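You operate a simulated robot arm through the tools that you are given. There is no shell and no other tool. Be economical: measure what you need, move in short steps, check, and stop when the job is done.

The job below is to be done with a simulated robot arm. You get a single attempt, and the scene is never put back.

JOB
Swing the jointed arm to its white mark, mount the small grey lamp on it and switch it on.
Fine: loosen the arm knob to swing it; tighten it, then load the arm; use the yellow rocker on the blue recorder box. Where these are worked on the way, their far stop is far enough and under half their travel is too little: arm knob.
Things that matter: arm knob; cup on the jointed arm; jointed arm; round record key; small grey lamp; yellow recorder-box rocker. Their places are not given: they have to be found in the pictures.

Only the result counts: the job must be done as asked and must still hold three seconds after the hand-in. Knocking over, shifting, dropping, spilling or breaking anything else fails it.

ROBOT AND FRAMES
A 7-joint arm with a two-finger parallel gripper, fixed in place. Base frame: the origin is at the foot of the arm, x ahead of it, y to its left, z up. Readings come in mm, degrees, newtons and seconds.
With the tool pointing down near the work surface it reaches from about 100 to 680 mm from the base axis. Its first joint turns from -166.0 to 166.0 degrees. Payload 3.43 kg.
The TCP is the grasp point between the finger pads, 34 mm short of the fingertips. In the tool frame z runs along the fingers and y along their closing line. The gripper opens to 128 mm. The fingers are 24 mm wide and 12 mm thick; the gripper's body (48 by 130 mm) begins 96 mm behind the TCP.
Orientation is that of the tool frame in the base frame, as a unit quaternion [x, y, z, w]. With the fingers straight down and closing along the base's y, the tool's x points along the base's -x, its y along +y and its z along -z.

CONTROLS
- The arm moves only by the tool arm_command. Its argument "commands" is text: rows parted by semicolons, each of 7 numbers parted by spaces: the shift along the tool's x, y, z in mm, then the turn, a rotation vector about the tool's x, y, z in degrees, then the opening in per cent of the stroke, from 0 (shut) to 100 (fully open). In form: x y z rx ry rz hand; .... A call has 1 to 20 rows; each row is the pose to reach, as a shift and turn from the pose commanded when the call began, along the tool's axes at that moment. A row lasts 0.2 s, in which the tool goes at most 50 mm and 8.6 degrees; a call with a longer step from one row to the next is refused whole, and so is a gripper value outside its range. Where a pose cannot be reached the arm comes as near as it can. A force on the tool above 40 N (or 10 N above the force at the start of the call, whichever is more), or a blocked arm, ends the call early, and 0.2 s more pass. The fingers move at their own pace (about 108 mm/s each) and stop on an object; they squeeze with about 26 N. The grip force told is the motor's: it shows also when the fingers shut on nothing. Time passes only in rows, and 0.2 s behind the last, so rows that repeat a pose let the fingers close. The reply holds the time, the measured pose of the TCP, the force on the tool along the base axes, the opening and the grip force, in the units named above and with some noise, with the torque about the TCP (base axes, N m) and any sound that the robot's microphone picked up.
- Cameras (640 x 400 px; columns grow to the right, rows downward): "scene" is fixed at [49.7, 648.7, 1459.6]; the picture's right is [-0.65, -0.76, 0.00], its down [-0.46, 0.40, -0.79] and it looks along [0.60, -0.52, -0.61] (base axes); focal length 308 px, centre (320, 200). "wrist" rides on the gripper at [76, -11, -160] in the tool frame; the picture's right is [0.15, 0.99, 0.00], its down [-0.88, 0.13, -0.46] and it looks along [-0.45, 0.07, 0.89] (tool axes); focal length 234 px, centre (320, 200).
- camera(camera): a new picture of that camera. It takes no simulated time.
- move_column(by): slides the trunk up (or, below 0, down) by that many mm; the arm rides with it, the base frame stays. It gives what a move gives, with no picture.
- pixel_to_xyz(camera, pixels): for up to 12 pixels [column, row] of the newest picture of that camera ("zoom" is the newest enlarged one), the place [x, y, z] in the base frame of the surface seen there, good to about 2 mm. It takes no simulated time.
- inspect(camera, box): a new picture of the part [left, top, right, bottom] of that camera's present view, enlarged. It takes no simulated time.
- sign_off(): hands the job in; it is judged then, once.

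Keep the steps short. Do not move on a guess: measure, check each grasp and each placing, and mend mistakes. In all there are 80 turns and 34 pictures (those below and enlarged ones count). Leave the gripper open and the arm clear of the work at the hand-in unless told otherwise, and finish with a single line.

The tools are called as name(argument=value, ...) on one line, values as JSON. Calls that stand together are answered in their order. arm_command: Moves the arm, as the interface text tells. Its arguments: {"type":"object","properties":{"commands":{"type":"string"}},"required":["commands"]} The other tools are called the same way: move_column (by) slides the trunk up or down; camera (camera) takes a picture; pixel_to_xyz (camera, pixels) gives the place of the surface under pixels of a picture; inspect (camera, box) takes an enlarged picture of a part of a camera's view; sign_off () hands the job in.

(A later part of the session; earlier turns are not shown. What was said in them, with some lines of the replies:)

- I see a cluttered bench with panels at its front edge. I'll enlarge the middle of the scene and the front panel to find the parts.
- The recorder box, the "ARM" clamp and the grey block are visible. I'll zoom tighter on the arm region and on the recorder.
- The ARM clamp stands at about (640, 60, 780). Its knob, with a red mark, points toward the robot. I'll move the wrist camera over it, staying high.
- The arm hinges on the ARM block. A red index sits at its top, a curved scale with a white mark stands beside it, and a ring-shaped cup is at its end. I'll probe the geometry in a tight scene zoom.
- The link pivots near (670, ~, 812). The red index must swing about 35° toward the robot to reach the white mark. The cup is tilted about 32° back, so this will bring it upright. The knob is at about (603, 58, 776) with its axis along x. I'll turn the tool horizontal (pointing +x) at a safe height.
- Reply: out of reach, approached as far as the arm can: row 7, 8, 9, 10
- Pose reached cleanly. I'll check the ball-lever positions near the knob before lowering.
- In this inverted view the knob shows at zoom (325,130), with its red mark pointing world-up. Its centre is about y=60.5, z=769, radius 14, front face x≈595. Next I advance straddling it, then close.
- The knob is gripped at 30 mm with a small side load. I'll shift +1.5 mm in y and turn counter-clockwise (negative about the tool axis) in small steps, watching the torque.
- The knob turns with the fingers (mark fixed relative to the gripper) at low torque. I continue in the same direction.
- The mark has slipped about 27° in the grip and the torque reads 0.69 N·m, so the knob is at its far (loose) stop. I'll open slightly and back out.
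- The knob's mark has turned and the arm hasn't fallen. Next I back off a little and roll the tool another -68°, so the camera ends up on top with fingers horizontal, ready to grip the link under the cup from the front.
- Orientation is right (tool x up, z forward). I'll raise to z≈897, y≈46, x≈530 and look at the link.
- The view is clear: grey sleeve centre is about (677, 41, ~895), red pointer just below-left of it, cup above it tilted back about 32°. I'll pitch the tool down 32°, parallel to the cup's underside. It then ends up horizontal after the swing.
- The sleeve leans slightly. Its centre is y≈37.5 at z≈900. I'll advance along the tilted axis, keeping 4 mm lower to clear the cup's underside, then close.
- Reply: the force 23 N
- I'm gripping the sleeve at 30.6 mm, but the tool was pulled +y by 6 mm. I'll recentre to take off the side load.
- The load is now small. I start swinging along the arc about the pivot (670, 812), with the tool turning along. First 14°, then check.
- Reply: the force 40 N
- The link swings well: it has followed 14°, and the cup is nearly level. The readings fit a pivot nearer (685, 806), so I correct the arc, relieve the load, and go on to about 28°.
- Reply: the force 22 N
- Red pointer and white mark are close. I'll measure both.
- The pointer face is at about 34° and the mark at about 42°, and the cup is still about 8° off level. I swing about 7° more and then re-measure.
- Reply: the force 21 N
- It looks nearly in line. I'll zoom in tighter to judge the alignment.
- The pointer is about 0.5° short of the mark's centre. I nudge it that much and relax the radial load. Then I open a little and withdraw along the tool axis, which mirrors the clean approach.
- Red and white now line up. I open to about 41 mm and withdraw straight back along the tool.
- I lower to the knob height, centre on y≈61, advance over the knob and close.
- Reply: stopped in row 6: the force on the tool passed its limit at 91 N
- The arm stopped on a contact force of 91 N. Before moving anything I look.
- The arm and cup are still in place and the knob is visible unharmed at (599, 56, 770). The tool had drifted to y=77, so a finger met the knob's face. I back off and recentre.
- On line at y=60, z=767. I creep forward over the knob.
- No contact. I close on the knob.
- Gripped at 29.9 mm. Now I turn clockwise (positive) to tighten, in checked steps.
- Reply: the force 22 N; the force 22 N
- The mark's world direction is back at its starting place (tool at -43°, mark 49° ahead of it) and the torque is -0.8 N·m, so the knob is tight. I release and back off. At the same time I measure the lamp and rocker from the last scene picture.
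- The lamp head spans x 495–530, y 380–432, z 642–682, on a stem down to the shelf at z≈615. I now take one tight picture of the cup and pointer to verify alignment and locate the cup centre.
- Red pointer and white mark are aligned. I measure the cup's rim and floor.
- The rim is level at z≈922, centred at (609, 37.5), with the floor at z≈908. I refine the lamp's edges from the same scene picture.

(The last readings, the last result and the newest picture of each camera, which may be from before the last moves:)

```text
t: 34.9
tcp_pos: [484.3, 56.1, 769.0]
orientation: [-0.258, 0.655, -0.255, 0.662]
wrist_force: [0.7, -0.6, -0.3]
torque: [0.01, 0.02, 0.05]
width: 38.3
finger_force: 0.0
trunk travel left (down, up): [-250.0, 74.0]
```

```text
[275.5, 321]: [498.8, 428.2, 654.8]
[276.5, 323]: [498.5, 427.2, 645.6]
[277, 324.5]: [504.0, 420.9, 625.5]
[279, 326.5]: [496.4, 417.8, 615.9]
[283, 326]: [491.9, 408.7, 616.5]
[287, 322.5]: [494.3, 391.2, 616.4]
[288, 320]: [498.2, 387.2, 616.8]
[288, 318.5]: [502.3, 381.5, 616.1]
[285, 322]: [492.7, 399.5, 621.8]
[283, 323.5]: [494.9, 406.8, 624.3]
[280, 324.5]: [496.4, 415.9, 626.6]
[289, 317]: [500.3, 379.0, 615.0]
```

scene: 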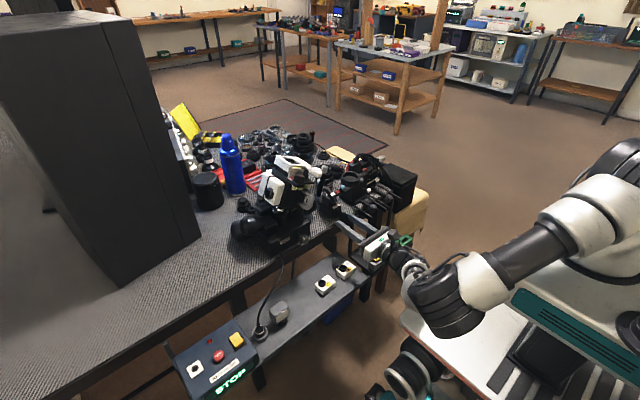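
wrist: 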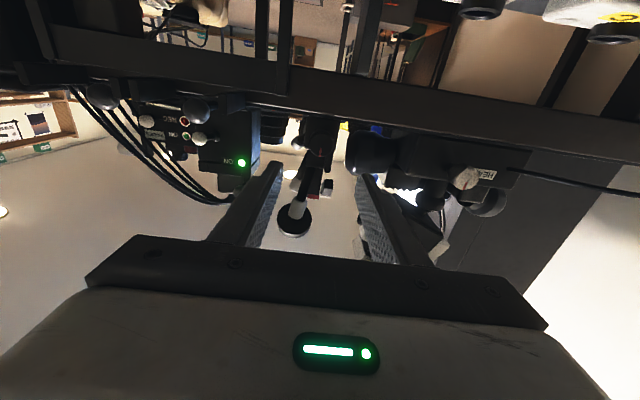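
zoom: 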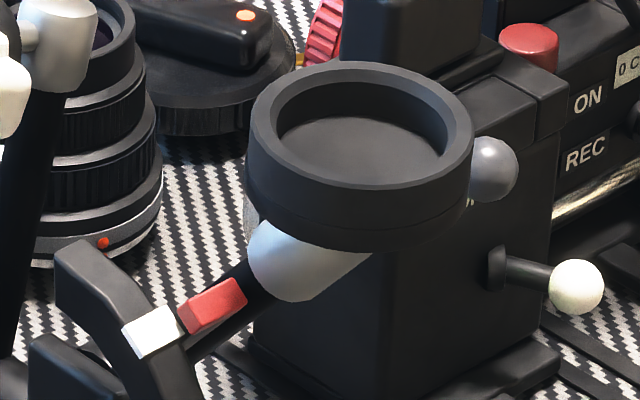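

pixel_to_xyz(camera="scene", pixels=[[257.2, 318.5], [258.5, 311.2], [261, 305], [264.5, 300], [268, 293.5], [271, 289], [274.5, 284], [259.6, 309], [266.5, 296.5], [277, 278], [257, 330], [278, 270]])

arm_command(commands="0 0 -10 0 0 8 40; 0 0 -20 0 0 16 50; 0 0 -30 0 0 24 60; 0 0 -40 0 0 32 60; 0 0 -40 0 0 42.6 60")

```text
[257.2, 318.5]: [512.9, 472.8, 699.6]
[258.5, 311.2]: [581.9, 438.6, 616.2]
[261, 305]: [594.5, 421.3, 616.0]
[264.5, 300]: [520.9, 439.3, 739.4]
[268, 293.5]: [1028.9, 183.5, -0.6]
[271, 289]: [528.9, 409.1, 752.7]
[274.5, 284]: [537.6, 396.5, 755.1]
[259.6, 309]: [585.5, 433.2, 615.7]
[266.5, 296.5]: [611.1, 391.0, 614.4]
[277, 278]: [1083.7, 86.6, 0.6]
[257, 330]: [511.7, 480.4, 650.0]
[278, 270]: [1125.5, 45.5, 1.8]
```

```text
refused: row 5 steps farther than a row can; nothing moved
```

The cable arcs over the lamp at z≈740–755, so a straight-down grasp would hit it. I'll come from the front, pitched 30° down, fingers closing along y. First I roll the tool level while backing off.

arm_command(commands="0 0 -10 0 0 8.5 40; 0 0 -20 0 0 17 50; 0 0 -30 0 0 25.5 50; 0 0 -40 0 0 34 50; 0 0 -50 0 0 42.5 50")

```text
t: 35.9
tcp_pos: [456.1, 55.2, 774.5]
orientation: [-0.09, 0.693, -0.087, 0.71]
wrist_force: [0.0, -0.3, 0.8]
torque: [-0.04, -0.02, 0.07]
width: 63.8
finger_force: 0.0
trunk travel left (down, up): [-250.0, 74.0]
stopped in row 4: the force on the tool passed its limit at 53 N (the readings are from after the stop); the commanded pose is now the measured one
```

A contact of 53 N appeared and vanished. I check where the robot's own tray is relative to the hand.

pixel_to_xyz(camera="scene", pixels=[[405, 318], [430, 290], [462, 262], [490, 270], [415, 330], [440, 345], [470, 375], [410, 268], [425, 262], [395, 255], [400, 270], [390, 245]])

```text
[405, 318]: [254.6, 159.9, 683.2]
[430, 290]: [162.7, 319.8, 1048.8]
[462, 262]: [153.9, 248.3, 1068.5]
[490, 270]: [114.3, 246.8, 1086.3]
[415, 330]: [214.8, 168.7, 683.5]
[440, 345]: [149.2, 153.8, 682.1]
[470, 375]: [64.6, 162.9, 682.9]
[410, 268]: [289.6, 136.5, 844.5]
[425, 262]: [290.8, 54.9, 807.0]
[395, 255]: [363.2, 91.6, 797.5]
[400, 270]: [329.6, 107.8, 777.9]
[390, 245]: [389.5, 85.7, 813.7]
```

The tray's front edge is at about x=270, z=683. The camera side of the wrist touched it while I was backing up low. I lift 150 mm and finish the roll.

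arm_command(commands="-36 -9 0 0 0 3.6 50; -72 -18 0 0 0 7.2 50; -108 -28 0 0 0 10.8 50; -145 -37 0 0 0 14.4 50")

```text
t: 36.9
tcp_pos: [454.9, 56.4, 924.9]
orientation: [-0.002, 0.698, 0.003, 0.716]
wrist_force: [-0.7, -0.5, -0.9]
torque: [-0.03, -0.01, 0.02]
width: 63.9
finger_force: 0.0
trunk travel left (down, up): [-250.0, 74.0]
```

arm_command(commands="0 39 -2 0 3.5 0 50; 0 78 -4 0 7 0 50; 0 117 -6 0 10.5 0 50; 0 156 -8 0 14 0 50; 0 195 -10 0 17.5 0 50; 5 234 -12 0 21 0 50; 10 273 -14 0 24.5 0 50; 20 312 -15 0 28 0 50; 25 349 -15 0 31.5 0 50")

```text
t: 38.9
tcp_pos: [434.6, 401.4, 896.8]
orientation: [-0.004, 0.867, 0.002, 0.498]
wrist_force: [0.3, -0.2, 0.6]
torque: [-0.01, -0.04, -0.03]
width: 64.1
finger_force: 0.1
trunk travel left (down, up): [-250.0, 74.0]
```

arm_command(commands="40 1 8 0 0 0 50; 80 2 16 0 0 0 50; 120 3 24 0 0 0 50; 160 3.6 32.5 0 0 0 50; 160 3.6 72 0 0 0 50; 160 3.6 110 0 0 0 50")

```text
t: 40.2
tcp_pos: [452.0, 408.5, 703.2]
orientation: [-0.004, 0.867, 0.003, 0.499]
wrist_force: [-0.7, -0.2, 0.1]
torque: [-0.01, 0.0, -0.02]
width: 63.9
finger_force: 0.2
trunk travel left (down, up): [-250.0, 74.0]
```

Aligned in front of the lamp. I creep forward 70 mm along the tool to straddle its head.

arm_command(commands="1 -1.5 15 0 0 0 52; 1 -1.5 30 0 0 0 52; 1 -1.5 45 0 0 0 52; 1 -1.5 58 0 0 0 52; 1 -1.5 70 0 0 0 52")

```text
t: 41.5
tcp_pos: [511.7, 405.0, 669.7]
orientation: [-0.004, 0.867, 0.002, 0.499]
wrist_force: [-2.0, 0.8, 1.2]
torque: [0.01, 0.0, 0.04]
width: 66.8
finger_force: 0.0
trunk travel left (down, up): [-250.0, 74.0]
```

No contact, and I'm centred at (512, 405, 670). I close gently.

arm_command(commands="0 0 0 0 0 0 45; 0 0 0 0 0 0 35; 0 0 0 0 0 0 25; 0 0 0 0 0 0 25")

```text
t: 42.5
tcp_pos: [511.2, 405.9, 669.4]
orientation: [-0.004, 0.866, 0.002, 0.499]
wrist_force: [0.6, 1.2, -0.2]
torque: [-0.03, -0.06, 0.0]
width: 51.8
finger_force: 25.5
trunk travel left (down, up): [-250.0, 74.0]
```

Lamp held (51.8 mm, 25 N). I lift 4 mm, then draw it back and up along the tool axis, away from the cable.

arm_command(commands="-3.5 0 -2 0 0 0 25; -5 0 -12 0 0 0 25; -5 0 -35 0 0 0 25; -5 0 -65 0 0 0 25; -5 0 -100 0 0 0 25; -5 0 -135 0 0 0 25")

```text
t: 43.9
tcp_pos: [394.0, 403.4, 737.6]
orientation: [-0.004, 0.867, 0.002, 0.499]
wrist_force: [-0.7, 0.7, -1.4]
torque: [0.01, 0.08, -0.02]
width: 51.6
finger_force: 26.1
trunk travel left (down, up): [-250.0, 74.0]
```

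The lamp's weight shows (−1.4 N). I raise and carry it across to y≈37 at x≈394, z≈1000.

arm_command(commands="-23 -30 -13 0 0 0 25; -46 -65 -26 0 0 0 25; -69 -100 -39 0 0 0 25; -92 -135 -52 0 0 0 25; -115 -170 -65 0 0 0 25; -138 -205 -78 0 0 0 25; -161 -245 -91 0 0 0 25; -184 -285 -104 0 0 0 25; -207 -325 -118 0 0 0 25; -227 -366 -131 0 0 0 25")

```text
t: 46.0
tcp_pos: [482.4, 85.8, 978.7]
orientation: [-0.004, 0.867, 0.002, 0.498]
wrist_force: [-0.7, 0.3, -1.4]
torque: [-0.01, 0.08, -0.05]
width: 51.5
finger_force: 25.8
out of reach, approached as far as the arm can: row 7, 8, 9, 10
trunk travel left (down, up): [-250.0, 74.0]
```

Part of the path was too close to the base, so the tool stopped short at (482, 86, 979). I make a small forward step to see which reference the command uses.

arm_command(commands="-10 0 17 0 0 0 25; -20 0 34.6 0 0 0 25")

```text
t: 46.6
tcp_pos: [526.9, 84.5, 976.4]
orientation: [-0.003, 0.866, 0.002, 0.499]
wrist_force: [-0.3, 0.8, -2.4]
torque: [0.01, 0.05, -0.04]
width: 51.6
finger_force: 25.6
trunk travel left (down, up): [-250.0, 74.0]
```

arm_command(commands="-21 0 -12 0 0 0 25; -27 -24 -1 0 0 0 25; -27 -47.3 -1 0 0 0 25; -44 -47.3 28 0 0 0 25; -61.3 -47.3 58 0 0 0 25; -61.3 -47.3 58 0 0 0 25")

```text
t: 48.0
tcp_pos: [611.1, 36.2, 999.1]
orientation: [-0.004, 0.866, 0.002, 0.5]
wrist_force: [-1.8, -1.7, 5.0]
torque: [-0.16, 0.3, 0.03]
width: 51.5
finger_force: 26.1
trunk travel left (down, up): [-250.0, 74.0]
```

I'm hovering over the cup. The force reading changed slightly, so I look closely before lowering.

inspect(camera="scene", box=[326, 145, 374, 190])

```text
8.89 times, centred on (350, 168) of scene
```

zoom: 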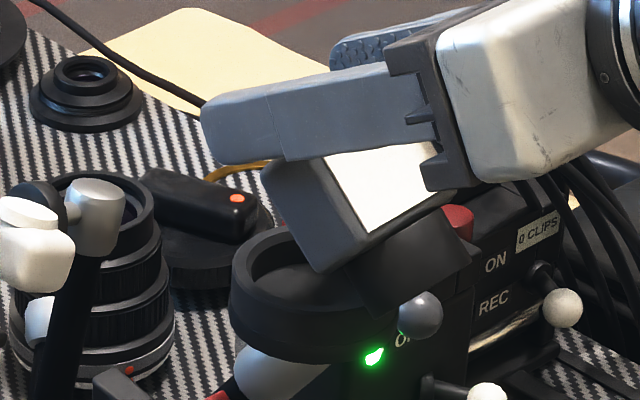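

The lamp has pivoted in the grip. I measure its tilt.

pixel_to_xyz(camera="zoom", pixels=[[330, 170], [440, 170], [370, 225], [430, 200], [270, 190], [325, 265], [355, 270], [410, 260], [465, 250], [400, 305], [300, 220], [245, 130]])

pixel_to_xyz(camera="zoom", pixels=[[345, 240], [450, 225], [430, 300], [370, 285], [445, 270], [245, 260], [290, 232], [350, 330], [400, 340], [310, 295], [420, 240], [290, 275]])

```text
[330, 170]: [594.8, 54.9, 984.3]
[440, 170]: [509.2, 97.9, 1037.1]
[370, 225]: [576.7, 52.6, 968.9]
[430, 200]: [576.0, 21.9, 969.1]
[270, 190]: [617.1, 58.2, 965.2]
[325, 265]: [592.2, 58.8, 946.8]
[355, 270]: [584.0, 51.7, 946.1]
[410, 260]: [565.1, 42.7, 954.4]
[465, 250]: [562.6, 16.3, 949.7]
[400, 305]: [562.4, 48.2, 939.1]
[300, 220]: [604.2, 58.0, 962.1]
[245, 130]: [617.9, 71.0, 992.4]
```

```text
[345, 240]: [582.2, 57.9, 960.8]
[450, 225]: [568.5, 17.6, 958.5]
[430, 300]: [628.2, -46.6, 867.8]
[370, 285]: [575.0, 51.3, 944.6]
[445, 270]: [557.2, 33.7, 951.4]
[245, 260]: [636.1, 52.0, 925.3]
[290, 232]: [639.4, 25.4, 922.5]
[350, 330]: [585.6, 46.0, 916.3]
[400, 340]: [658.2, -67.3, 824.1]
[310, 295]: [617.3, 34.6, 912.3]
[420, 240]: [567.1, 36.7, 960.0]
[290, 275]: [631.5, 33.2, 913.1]
```

pixel_to_xyz(camera="zoom", pixels=[[20, 240], [55, 260], [100, 200], [418, 315], [455, 215], [310, 240], [330, 250], [460, 265], [385, 310], [375, 240], [345, 160], [380, 150]])

```text
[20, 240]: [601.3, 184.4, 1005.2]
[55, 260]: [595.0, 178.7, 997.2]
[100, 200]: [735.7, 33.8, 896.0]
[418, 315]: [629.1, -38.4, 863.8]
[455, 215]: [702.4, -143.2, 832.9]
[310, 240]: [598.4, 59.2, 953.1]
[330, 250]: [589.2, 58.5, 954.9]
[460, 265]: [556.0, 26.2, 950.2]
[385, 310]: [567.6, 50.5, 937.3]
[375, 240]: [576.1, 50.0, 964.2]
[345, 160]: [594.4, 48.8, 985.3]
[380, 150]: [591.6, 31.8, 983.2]
```

The lamp slipped: it is held only near its top-front corner, tilted about 46°, with its stem edge at (575, 916) leaning on the cup's front wall. I back off gently, up and toward the robot, first.

arm_command(commands="-3 0 -6 0 0 0 20; -8 0 -14 0 0 0 20; -14 0 -24 0 0 0 20; -20 0 -34 0 0 0 20; -26.5 0 -44 0 0 0 20")

```text
t: 49.2
tcp_pos: [583.9, 36.5, 1043.9]
orientation: [-0.003, 0.867, 0.002, 0.499]
wrist_force: [0.4, -0.1, -1.9]
torque: [-0.03, -0.07, -0.02]
width: 51.4
finger_force: 25.8
trunk travel left (down, up): [-250.0, 74.0]
```

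Still held (−1.9 N). I now pitch the tool up by 46° slowly so the lamp comes upright.

arm_command(commands="0 0 0 0 -4 0 20; 0 0 0 0 -8 0 20; 0 0 0 0 -12 0 20; 0 0 0 0 -16 0 20; 0 0 0 0 -20 0 20; 0 0 0 0 -24 0 20; 0 0 0 0 -28 0 20; 0 0 0 0 -32 0 20; 0 0 0 0 -36 0 20; 0 0 0 0 -40 0 20; 0 0 0 0 -43 0 20; 0 0 0 0 -46 0 20")

```text
t: 51.9
tcp_pos: [585.3, 35.7, 1043.6]
orientation: [-0.002, 0.603, 0.003, 0.798]
wrist_force: [0.8, -0.2, -2.4]
torque: [0.04, 0.05, 0.01]
width: 51.7
finger_force: 26.1
trunk travel left (down, up): [-250.0, 74.0]
```

I use the last picture to see the lamp, the cup and the pointer together.

inspect(camera="scene", box=[322, 147, 396, 197])

```text
8.00 times, centred on (359, 172) of scene
```

zoom: 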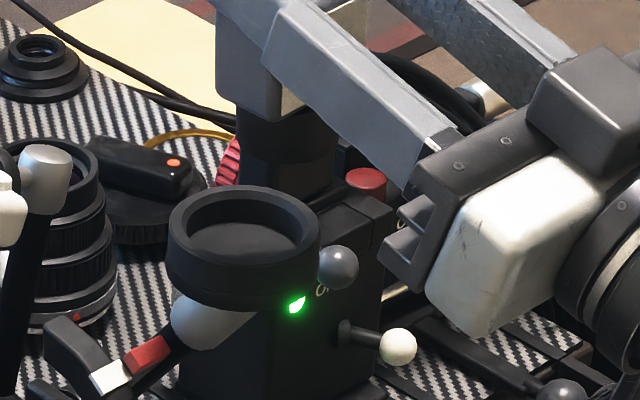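

Now the lamp is upright, and red and white are still in line. I measure lamp and cup in this picture.

pixel_to_xyz(camera="zoom", pixels=[[240, 90], [225, 60], [270, 100], [295, 100], [240, 30], [245, 130], [285, 150], [325, 160], [260, 175], [310, 180], [225, 100], [350, 10]])

pixel_to_xyz(camera="zoom", pixels=[[176, 228], [312, 236], [240, 191], [246, 271], [197, 203], [295, 207], [196, 258], [299, 260], [245, 240], [270, 235], [146, 350], [113, 376]])

pixel_to_xyz(camera="zoom", pixels=[[240, 150], [330, 140], [333, 175], [285, 185], [270, 182], [300, 190], [262, 120], [305, 120], [218, 40], [280, 115], [220, 80], [250, 165]])

```text
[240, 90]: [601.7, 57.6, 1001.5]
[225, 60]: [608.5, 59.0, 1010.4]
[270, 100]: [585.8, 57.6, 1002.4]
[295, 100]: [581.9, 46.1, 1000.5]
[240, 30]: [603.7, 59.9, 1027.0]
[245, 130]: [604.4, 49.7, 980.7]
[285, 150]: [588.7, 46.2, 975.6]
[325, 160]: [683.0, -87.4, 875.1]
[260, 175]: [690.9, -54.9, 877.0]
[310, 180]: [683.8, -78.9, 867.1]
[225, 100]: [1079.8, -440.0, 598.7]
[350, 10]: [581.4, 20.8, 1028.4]
```

```text
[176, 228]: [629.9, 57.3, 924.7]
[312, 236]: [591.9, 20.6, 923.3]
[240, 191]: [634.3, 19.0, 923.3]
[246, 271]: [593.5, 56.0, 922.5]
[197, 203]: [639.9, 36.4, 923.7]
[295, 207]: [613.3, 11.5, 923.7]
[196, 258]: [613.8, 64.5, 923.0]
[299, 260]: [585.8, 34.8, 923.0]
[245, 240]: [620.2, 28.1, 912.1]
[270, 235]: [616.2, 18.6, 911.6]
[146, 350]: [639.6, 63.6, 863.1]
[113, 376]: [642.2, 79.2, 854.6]
```

```text
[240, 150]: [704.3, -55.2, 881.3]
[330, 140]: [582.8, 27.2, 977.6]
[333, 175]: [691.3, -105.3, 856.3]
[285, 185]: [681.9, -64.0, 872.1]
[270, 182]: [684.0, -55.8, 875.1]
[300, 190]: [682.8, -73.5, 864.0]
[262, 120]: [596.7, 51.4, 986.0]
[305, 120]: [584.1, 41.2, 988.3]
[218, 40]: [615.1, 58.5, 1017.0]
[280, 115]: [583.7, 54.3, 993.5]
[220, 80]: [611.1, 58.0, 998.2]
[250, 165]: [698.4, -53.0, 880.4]
```

Camera-frame positions: lamp axis (599.5, 32.7), base z≈962.5, upright. Cup centre (612.8, 37.5), rim 923, floor about 910. I shift +13.3 in x and +4.8 in y, then lower in small steps to just inside the rim.

arm_command(commands="1.8 2.4 6.4 0 0 0 20; 3.7 4.8 12.8 0 0 0 20; 13.3 4.8 10 0 0 0 20; 23 4.8 7.3 0 0 0 20; 32.5 4.8 4.5 0 0 0 20; 42.2 4.8 1.8 0 0 0 20; 45 4.8 0.9 0 0 0 20")

```text
t: 53.5
tcp_pos: [598.2, 40.6, 999.0]
orientation: [-0.002, 0.602, 0.003, 0.798]
wrist_force: [-0.9, 0.0, -1.9]
torque: [0.01, 0.03, -0.02]
width: 51.7
finger_force: 26.0
trunk travel left (down, up): [-250.0, 74.0]
```

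No contact, so the base should be about 4 mm below the rim. I lower 2 mm at a time until the floor pushes back.

arm_command(commands="1.9 0 -0.6 0 0 0 20; 3.8 0 -1.1 0 0 0 20; 5.8 0 -1.7 0 0 0 20; 7.2 0 -2.1 0 0 0 20")

```text
t: 54.5
tcp_pos: [597.3, 39.7, 993.5]
orientation: [-0.001, 0.602, 0.002, 0.798]
wrist_force: [0.4, 0.6, -1.7]
torque: [0.02, 0.04, -0.01]
width: 51.2
finger_force: 26.2
trunk travel left (down, up): [-250.0, 74.0]
```

arm_command(commands="1.4 0 -0.4 0 0 0 20; 2.9 0 -0.8 0 0 0 20; 3.8 0 -1.1 0 0 0 20")

```text
t: 55.2
tcp_pos: [597.9, 40.2, 990.0]
orientation: [-0.003, 0.602, 0.004, 0.798]
wrist_force: [0.0, 0.1, -2.7]
torque: [-0.02, 0.04, -0.04]
width: 51.9
finger_force: 25.7
trunk travel left (down, up): [-250.0, 74.0]
```

arm_command(commands="1.4 0 -0.4 0 0 0 20; 2.9 0 -0.8 0 0 0 20; 4.3 0 -1.2 0 0 0 20")

```text
t: 56.0
tcp_pos: [597.0, 41.5, 985.6]
orientation: [-0.003, 0.603, 0.003, 0.798]
wrist_force: [0.6, 0.7, -1.2]
torque: [0.02, 0.05, -0.02]
width: 51.4
finger_force: 25.8
trunk travel left (down, up): [-250.0, 74.0]
```

arm_command(commands="1.4 0 -0.4 0 0 0 20; 2.9 0 -0.8 0 0 0 20; 4.3 0 -1.2 0 0 0 20")

```text
t: 56.9
tcp_pos: [597.6, 39.8, 982.3]
orientation: [-0.003, 0.6, 0.002, 0.8]
wrist_force: [-3.9, -5.5, 20.1]
torque: [-0.12, -0.25, -0.05]
width: 51.6
finger_force: 25.8
trunk travel left (down, up): [-250.0, 74.0]
```

Firm contact (+20 N) with the stem well below the rim, so it is seated. I ease off 2 mm and open slowly.

arm_command(commands="-2 0 0.6 0 0 0 20; -2.5 0 0.7 0 0 0 38; -2.5 0 0.7 0 0 0 44; -2.5 0 0.7 0 0 0 50; -2.5 0 0.7 0 0 0 52")

```text
t: 58.0
tcp_pos: [598.7, 40.5, 980.7]
orientation: [-0.002, 0.603, 0.003, 0.798]
wrist_force: [0.1, 0.0, 0.0]
torque: [-0.01, 0.04, 0.01]
width: 66.3
finger_force: 0.0
trunk travel left (down, up): [-250.0, 74.0]
```

Released with zero force. I withdraw horizontally toward the robot to x≈488.

arm_command(commands="-5.5 0 -19.2 0 0 0 52; -13.8 0 -48 0 0 0 52; -22 0 -77 0 0 0 52; -30.4 0 -105.7 0 0 0 52; -30.4 0 -105.7 0 8 0 52; -30.4 0 -105.7 0 16 0 52")

```text
t: 59.5
tcp_pos: [488.5, 38.6, 983.7]
orientation: [-0.003, 0.708, 0.003, 0.706]
wrist_force: [0.9, -0.3, -0.1]
torque: [-0.03, -0.02, -0.01]
width: 66.5
finger_force: 0.1
trunk travel left (down, up): [-250.0, 74.0]
```

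Clear, with no drag. I go across to y≈543, pitching 50° down and closing the fingers.

arm_command(commands="0 36 -4 0 0 0 40; 0 72 -8 0 4 0 30; 0 108 -12 0 8 0 20; 0 144 -16 0 12 0 10; 0 180 -20 0 16 0 0; 5 216 -22 0 20 0 0; 10 252 -22 0 24 0 0; 20 288 -22 0 28 0 0; 30 324 -22 0 32 0 0; 40 360 -22 0 36 0 0; 50 396 -22 0 40 0 0; 60 432 -22 0 44 0 0; 70 468 -22 0 48 0 0; 80 504 -22 0 50 0 0")

```text
t: 62.5
tcp_pos: [461.2, 543.9, 902.0]
orientation: [-0.004, 0.94, 0.002, 0.341]
wrist_force: [0.7, -0.1, -0.8]
torque: [0.04, -0.02, -0.02]
width: 0.3
finger_force: 26.0
trunk travel left (down, up): [-250.0, 74.0]
```

arm_command(commands="23 -1 35 0 0 0 0; 46 -1.5 70 0 0 0 0; 69 -1.5 105 0 0 0 0; 92 -1.5 141 0 0 0 0; 92 -1.5 141 0 0 0 0")

```text
t: 63.6
tcp_pos: [480.7, 539.2, 734.9]
orientation: [-0.004, 0.94, 0.002, 0.341]
wrist_force: [-0.1, -0.9, 0.3]
torque: [-0.03, -0.01, -0.04]
width: 0.0
finger_force: 26.0
trunk travel left (down, up): [-250.0, 74.0]
```

The fingertip is about 24 mm above the raised near end of the yellow rocker (x≈493, y≈541). I press down in small steps and listen.

arm_command(commands="6.4 0 7.7 0 0 0 0; 11.6 0 13.8 0 0 0 0; 14.1 0 16.9 0 0 0 0; 15.4 0 18.4 0 0 0 0; 16.7 0 19.9 0 0 0 0; 18 0 21.4 0 0 0 0; 19.3 0 23 0 0 0 0")

```text
t: 65.2
tcp_pos: [480.1, 541.1, 708.9]
orientation: [-0.004, 0.939, 0.003, 0.344]
wrist_force: [-3.2, -1.5, 17.3]
torque: [-0.01, -0.12, -0.1]
width: 0.1
finger_force: 25.9
trunk travel left (down, up): [-250.0, 74.0]
```

Contact at 17 N, no click yet. I press a few mm more.

arm_command(commands="1.3 0 1.5 0 0 0 0; 2.2 0 2.7 0 0 0 0; 3.2 0 3.8 0 0 0 0; 4.2 0 5 0 0 0 0; 4.2 0 5 0 0 0 0")

```text
t: 65.9
tcp_pos: [483.1, 544.3, 708.1]
orientation: [-0.003, 0.938, 0.004, 0.347]
wrist_force: [-3.4, -0.2, 12.7]
torque: [-0.04, -0.1, -0.02]
width: 0.0
finger_force: 26.3
trunk travel left (down, up): [-250.0, 74.0]
stopped in row 3: the force on the tool passed its limit at 42 N (the readings are from after the stop); the commanded pose is now the measured one
```

It is stiff at once, with no click, so this end is already down. I lift, move 22 mm to the far end (x≈516), and press there.

arm_command(commands="-7.7 -1 -9.2 0 0 0 0; -16 -2 -2 0 0 0 0; -24.6 -2 4.9 0 0 0 0; -18.2 -2 12.6 0 0 0 0; -16.9 -2 14.1 0 0 0 0; -15.6 -2 15.6 0 0 0 0; -14.3 -2 17.2 0 0 0 0; -13 -2 18.7 0 0 0 0; -11.7 -2 20.2 0 0 0 0; -10.4 -2 21.8 0 0 0 0")

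```text
t: 67.7
tcp_pos: [504.5, 543.5, 707.2]
orientation: [-0.002, 0.938, 0.004, 0.348]
wrist_force: [-10.6, -4.3, 19.5]
torque: [-0.15, 0.15, -0.18]
width: 0.3
finger_force: 25.9
trunk travel left (down, up): [-250.0, 74.0]
stopped in row 8: the force on the tool passed its limit at 42 N (the readings are from after the stop); the commanded pose is now the measured one
```

No click there either. The travel may only be 1–2 mm. I lift clear and measure the rocker's original tilt from the stored scene picture, to be sure which end was up.

arm_command(commands="-6 0 -7 0 0 0 0; -11 0 -13 0 0 0 0")

pixel_to_xyz(camera="scene", pixels=[[236.3, 334.9], [237.7, 336.9], [239.1, 338.8], [240.5, 340.7], [241.6, 342.2], [234.5, 336.2], [235.9, 338.1], [237.3, 340], [238.7, 342], [239.8, 343.4], [240.5, 345], [242.5, 344]])

pixel_to_xyz(camera="scene", pixels=[[232.7, 337.4], [234.1, 339.3], [235.5, 341.2], [236.9, 343.2], [237.9, 344.6], [239, 346], [230.8, 338.2], [232.2, 340.2], [233.6, 342.2], [235, 344.2], [236.2, 346], [237, 347.5]])

pixel_to_xyz(camera="scene", pixels=[[236.3, 334.9], [237.7, 336.9], [239.1, 338.8], [240.5, 340.7], [241.6, 342.2], [234.5, 336.2], [235.9, 338.1], [237.3, 340], [238.7, 342], [239.8, 343.4], [237.2, 333.6], [241.6, 339.5]])

```text
t: 68.3
tcp_pos: [505.2, 542.7, 719.4]
orientation: [-0.003, 0.938, 0.003, 0.345]
wrist_force: [0.0, 0.3, 0.2]
torque: [0.01, -0.03, 0.0]
width: 0.3
finger_force: 25.9
trunk travel left (down, up): [-250.0, 74.0]
```

```text
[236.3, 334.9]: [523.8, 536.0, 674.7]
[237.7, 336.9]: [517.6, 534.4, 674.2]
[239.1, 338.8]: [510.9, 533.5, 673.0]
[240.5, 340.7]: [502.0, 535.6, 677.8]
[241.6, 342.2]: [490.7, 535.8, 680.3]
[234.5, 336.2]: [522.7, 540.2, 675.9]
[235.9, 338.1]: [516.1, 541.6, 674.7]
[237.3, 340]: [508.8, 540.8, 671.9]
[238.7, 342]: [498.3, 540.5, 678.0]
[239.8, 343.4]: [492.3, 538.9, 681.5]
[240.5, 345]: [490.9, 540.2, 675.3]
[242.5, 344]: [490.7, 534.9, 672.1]
```

```text
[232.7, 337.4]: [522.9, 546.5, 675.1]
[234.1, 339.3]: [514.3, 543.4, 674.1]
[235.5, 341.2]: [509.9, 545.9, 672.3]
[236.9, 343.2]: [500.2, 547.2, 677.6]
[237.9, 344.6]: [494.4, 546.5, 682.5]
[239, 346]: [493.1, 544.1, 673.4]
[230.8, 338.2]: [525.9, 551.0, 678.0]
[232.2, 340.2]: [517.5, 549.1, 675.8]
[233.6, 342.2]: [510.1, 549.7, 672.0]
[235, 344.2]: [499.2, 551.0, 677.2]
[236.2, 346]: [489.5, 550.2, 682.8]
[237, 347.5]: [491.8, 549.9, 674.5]
```

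```text
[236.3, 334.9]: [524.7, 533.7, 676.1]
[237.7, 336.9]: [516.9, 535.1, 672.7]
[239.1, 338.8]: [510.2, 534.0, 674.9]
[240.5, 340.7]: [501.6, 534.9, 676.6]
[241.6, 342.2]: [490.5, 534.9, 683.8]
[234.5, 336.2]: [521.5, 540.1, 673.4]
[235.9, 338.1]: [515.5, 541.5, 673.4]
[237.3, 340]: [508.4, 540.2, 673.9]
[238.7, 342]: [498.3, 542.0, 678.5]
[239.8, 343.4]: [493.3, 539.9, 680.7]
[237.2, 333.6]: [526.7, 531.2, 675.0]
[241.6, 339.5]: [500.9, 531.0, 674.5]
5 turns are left
```

Now it is clear: the rocker is V-shaped and its near end stood up at z≈682, far end 675. My first press (down to 674) flipped it, and the second press at the far end flipped it back. I press the near end again and leave it down.

arm_command(commands="-5.1 0 -6.1 0 0 0 0; 2.8 0 -15.4 0 0 0 0; 14 0 -22.2 0 0 0 0; 19.2 0 -16.1 0 0 0 0; 23 0 -11.5 0 0 0 0; 24.9 0 -9.2 0 0 0 0; 26.9 0 -6.9 0 0 0 0; 28.8 0 -4.6 0 0 0 0; 30.7 0 -2.3 0 0 0 0; 31.7 0 -1.1 0 0 0 0; 31.7 0 -1.1 0 0 0 0")

```text
t: 70.6
tcp_pos: [483.6, 545.3, 709.0]
orientation: [-0.001, 0.936, 0.006, 0.352]
wrist_force: [-2.2, 0.3, 13.7]
torque: [-0.01, -0.1, -0.02]
width: 0.0
finger_force: 25.9
trunk travel left (down, up): [-250.0, 74.0]
stopped in row 11: the force on the tool passed its limit at 41 N (the readings are from after the stop); the commanded pose is now the measured one
4 turns are left
```

Pressed to a hard stop at tip z≈675, well below the raised 682. I lift straight up, back away and open the hand.

arm_command(commands="-13 0 -15 0 0 0 0; -40 0 -46 0 0 0 0; -68 0 -80 0 0 0 0; -96 0 -114 0 0 0 30; -120 0 -145 0 0 0 60; -120 0 -145 0 0 0 90; -120 0 -145 0 0 0 90")

```text
t: 72.2
tcp_pos: [477.3, 543.2, 894.1]
orientation: [-0.002, 0.937, 0.005, 0.35]
wrist_force: [-0.3, -0.2, -0.2]
torque: [0.01, 0.0, 0.0]
width: 114.9
finger_force: 0.2
trunk travel left (down, up): [-250.0, 74.0]
3 turns are left
```

The arm is clear and the hand is open. I hand the job in.

sign_off()

```text
The job is handed in.
```

I handed the job in with the arm swung to its mark, the knob tightened, the lamp set in the cup and the rocker pressed. I had no pictures left to confirm that the lamp is seated or lit, and in the last picture the pointer sat about 1–1.5° off the mark's centre after the lamp bumped the cup.
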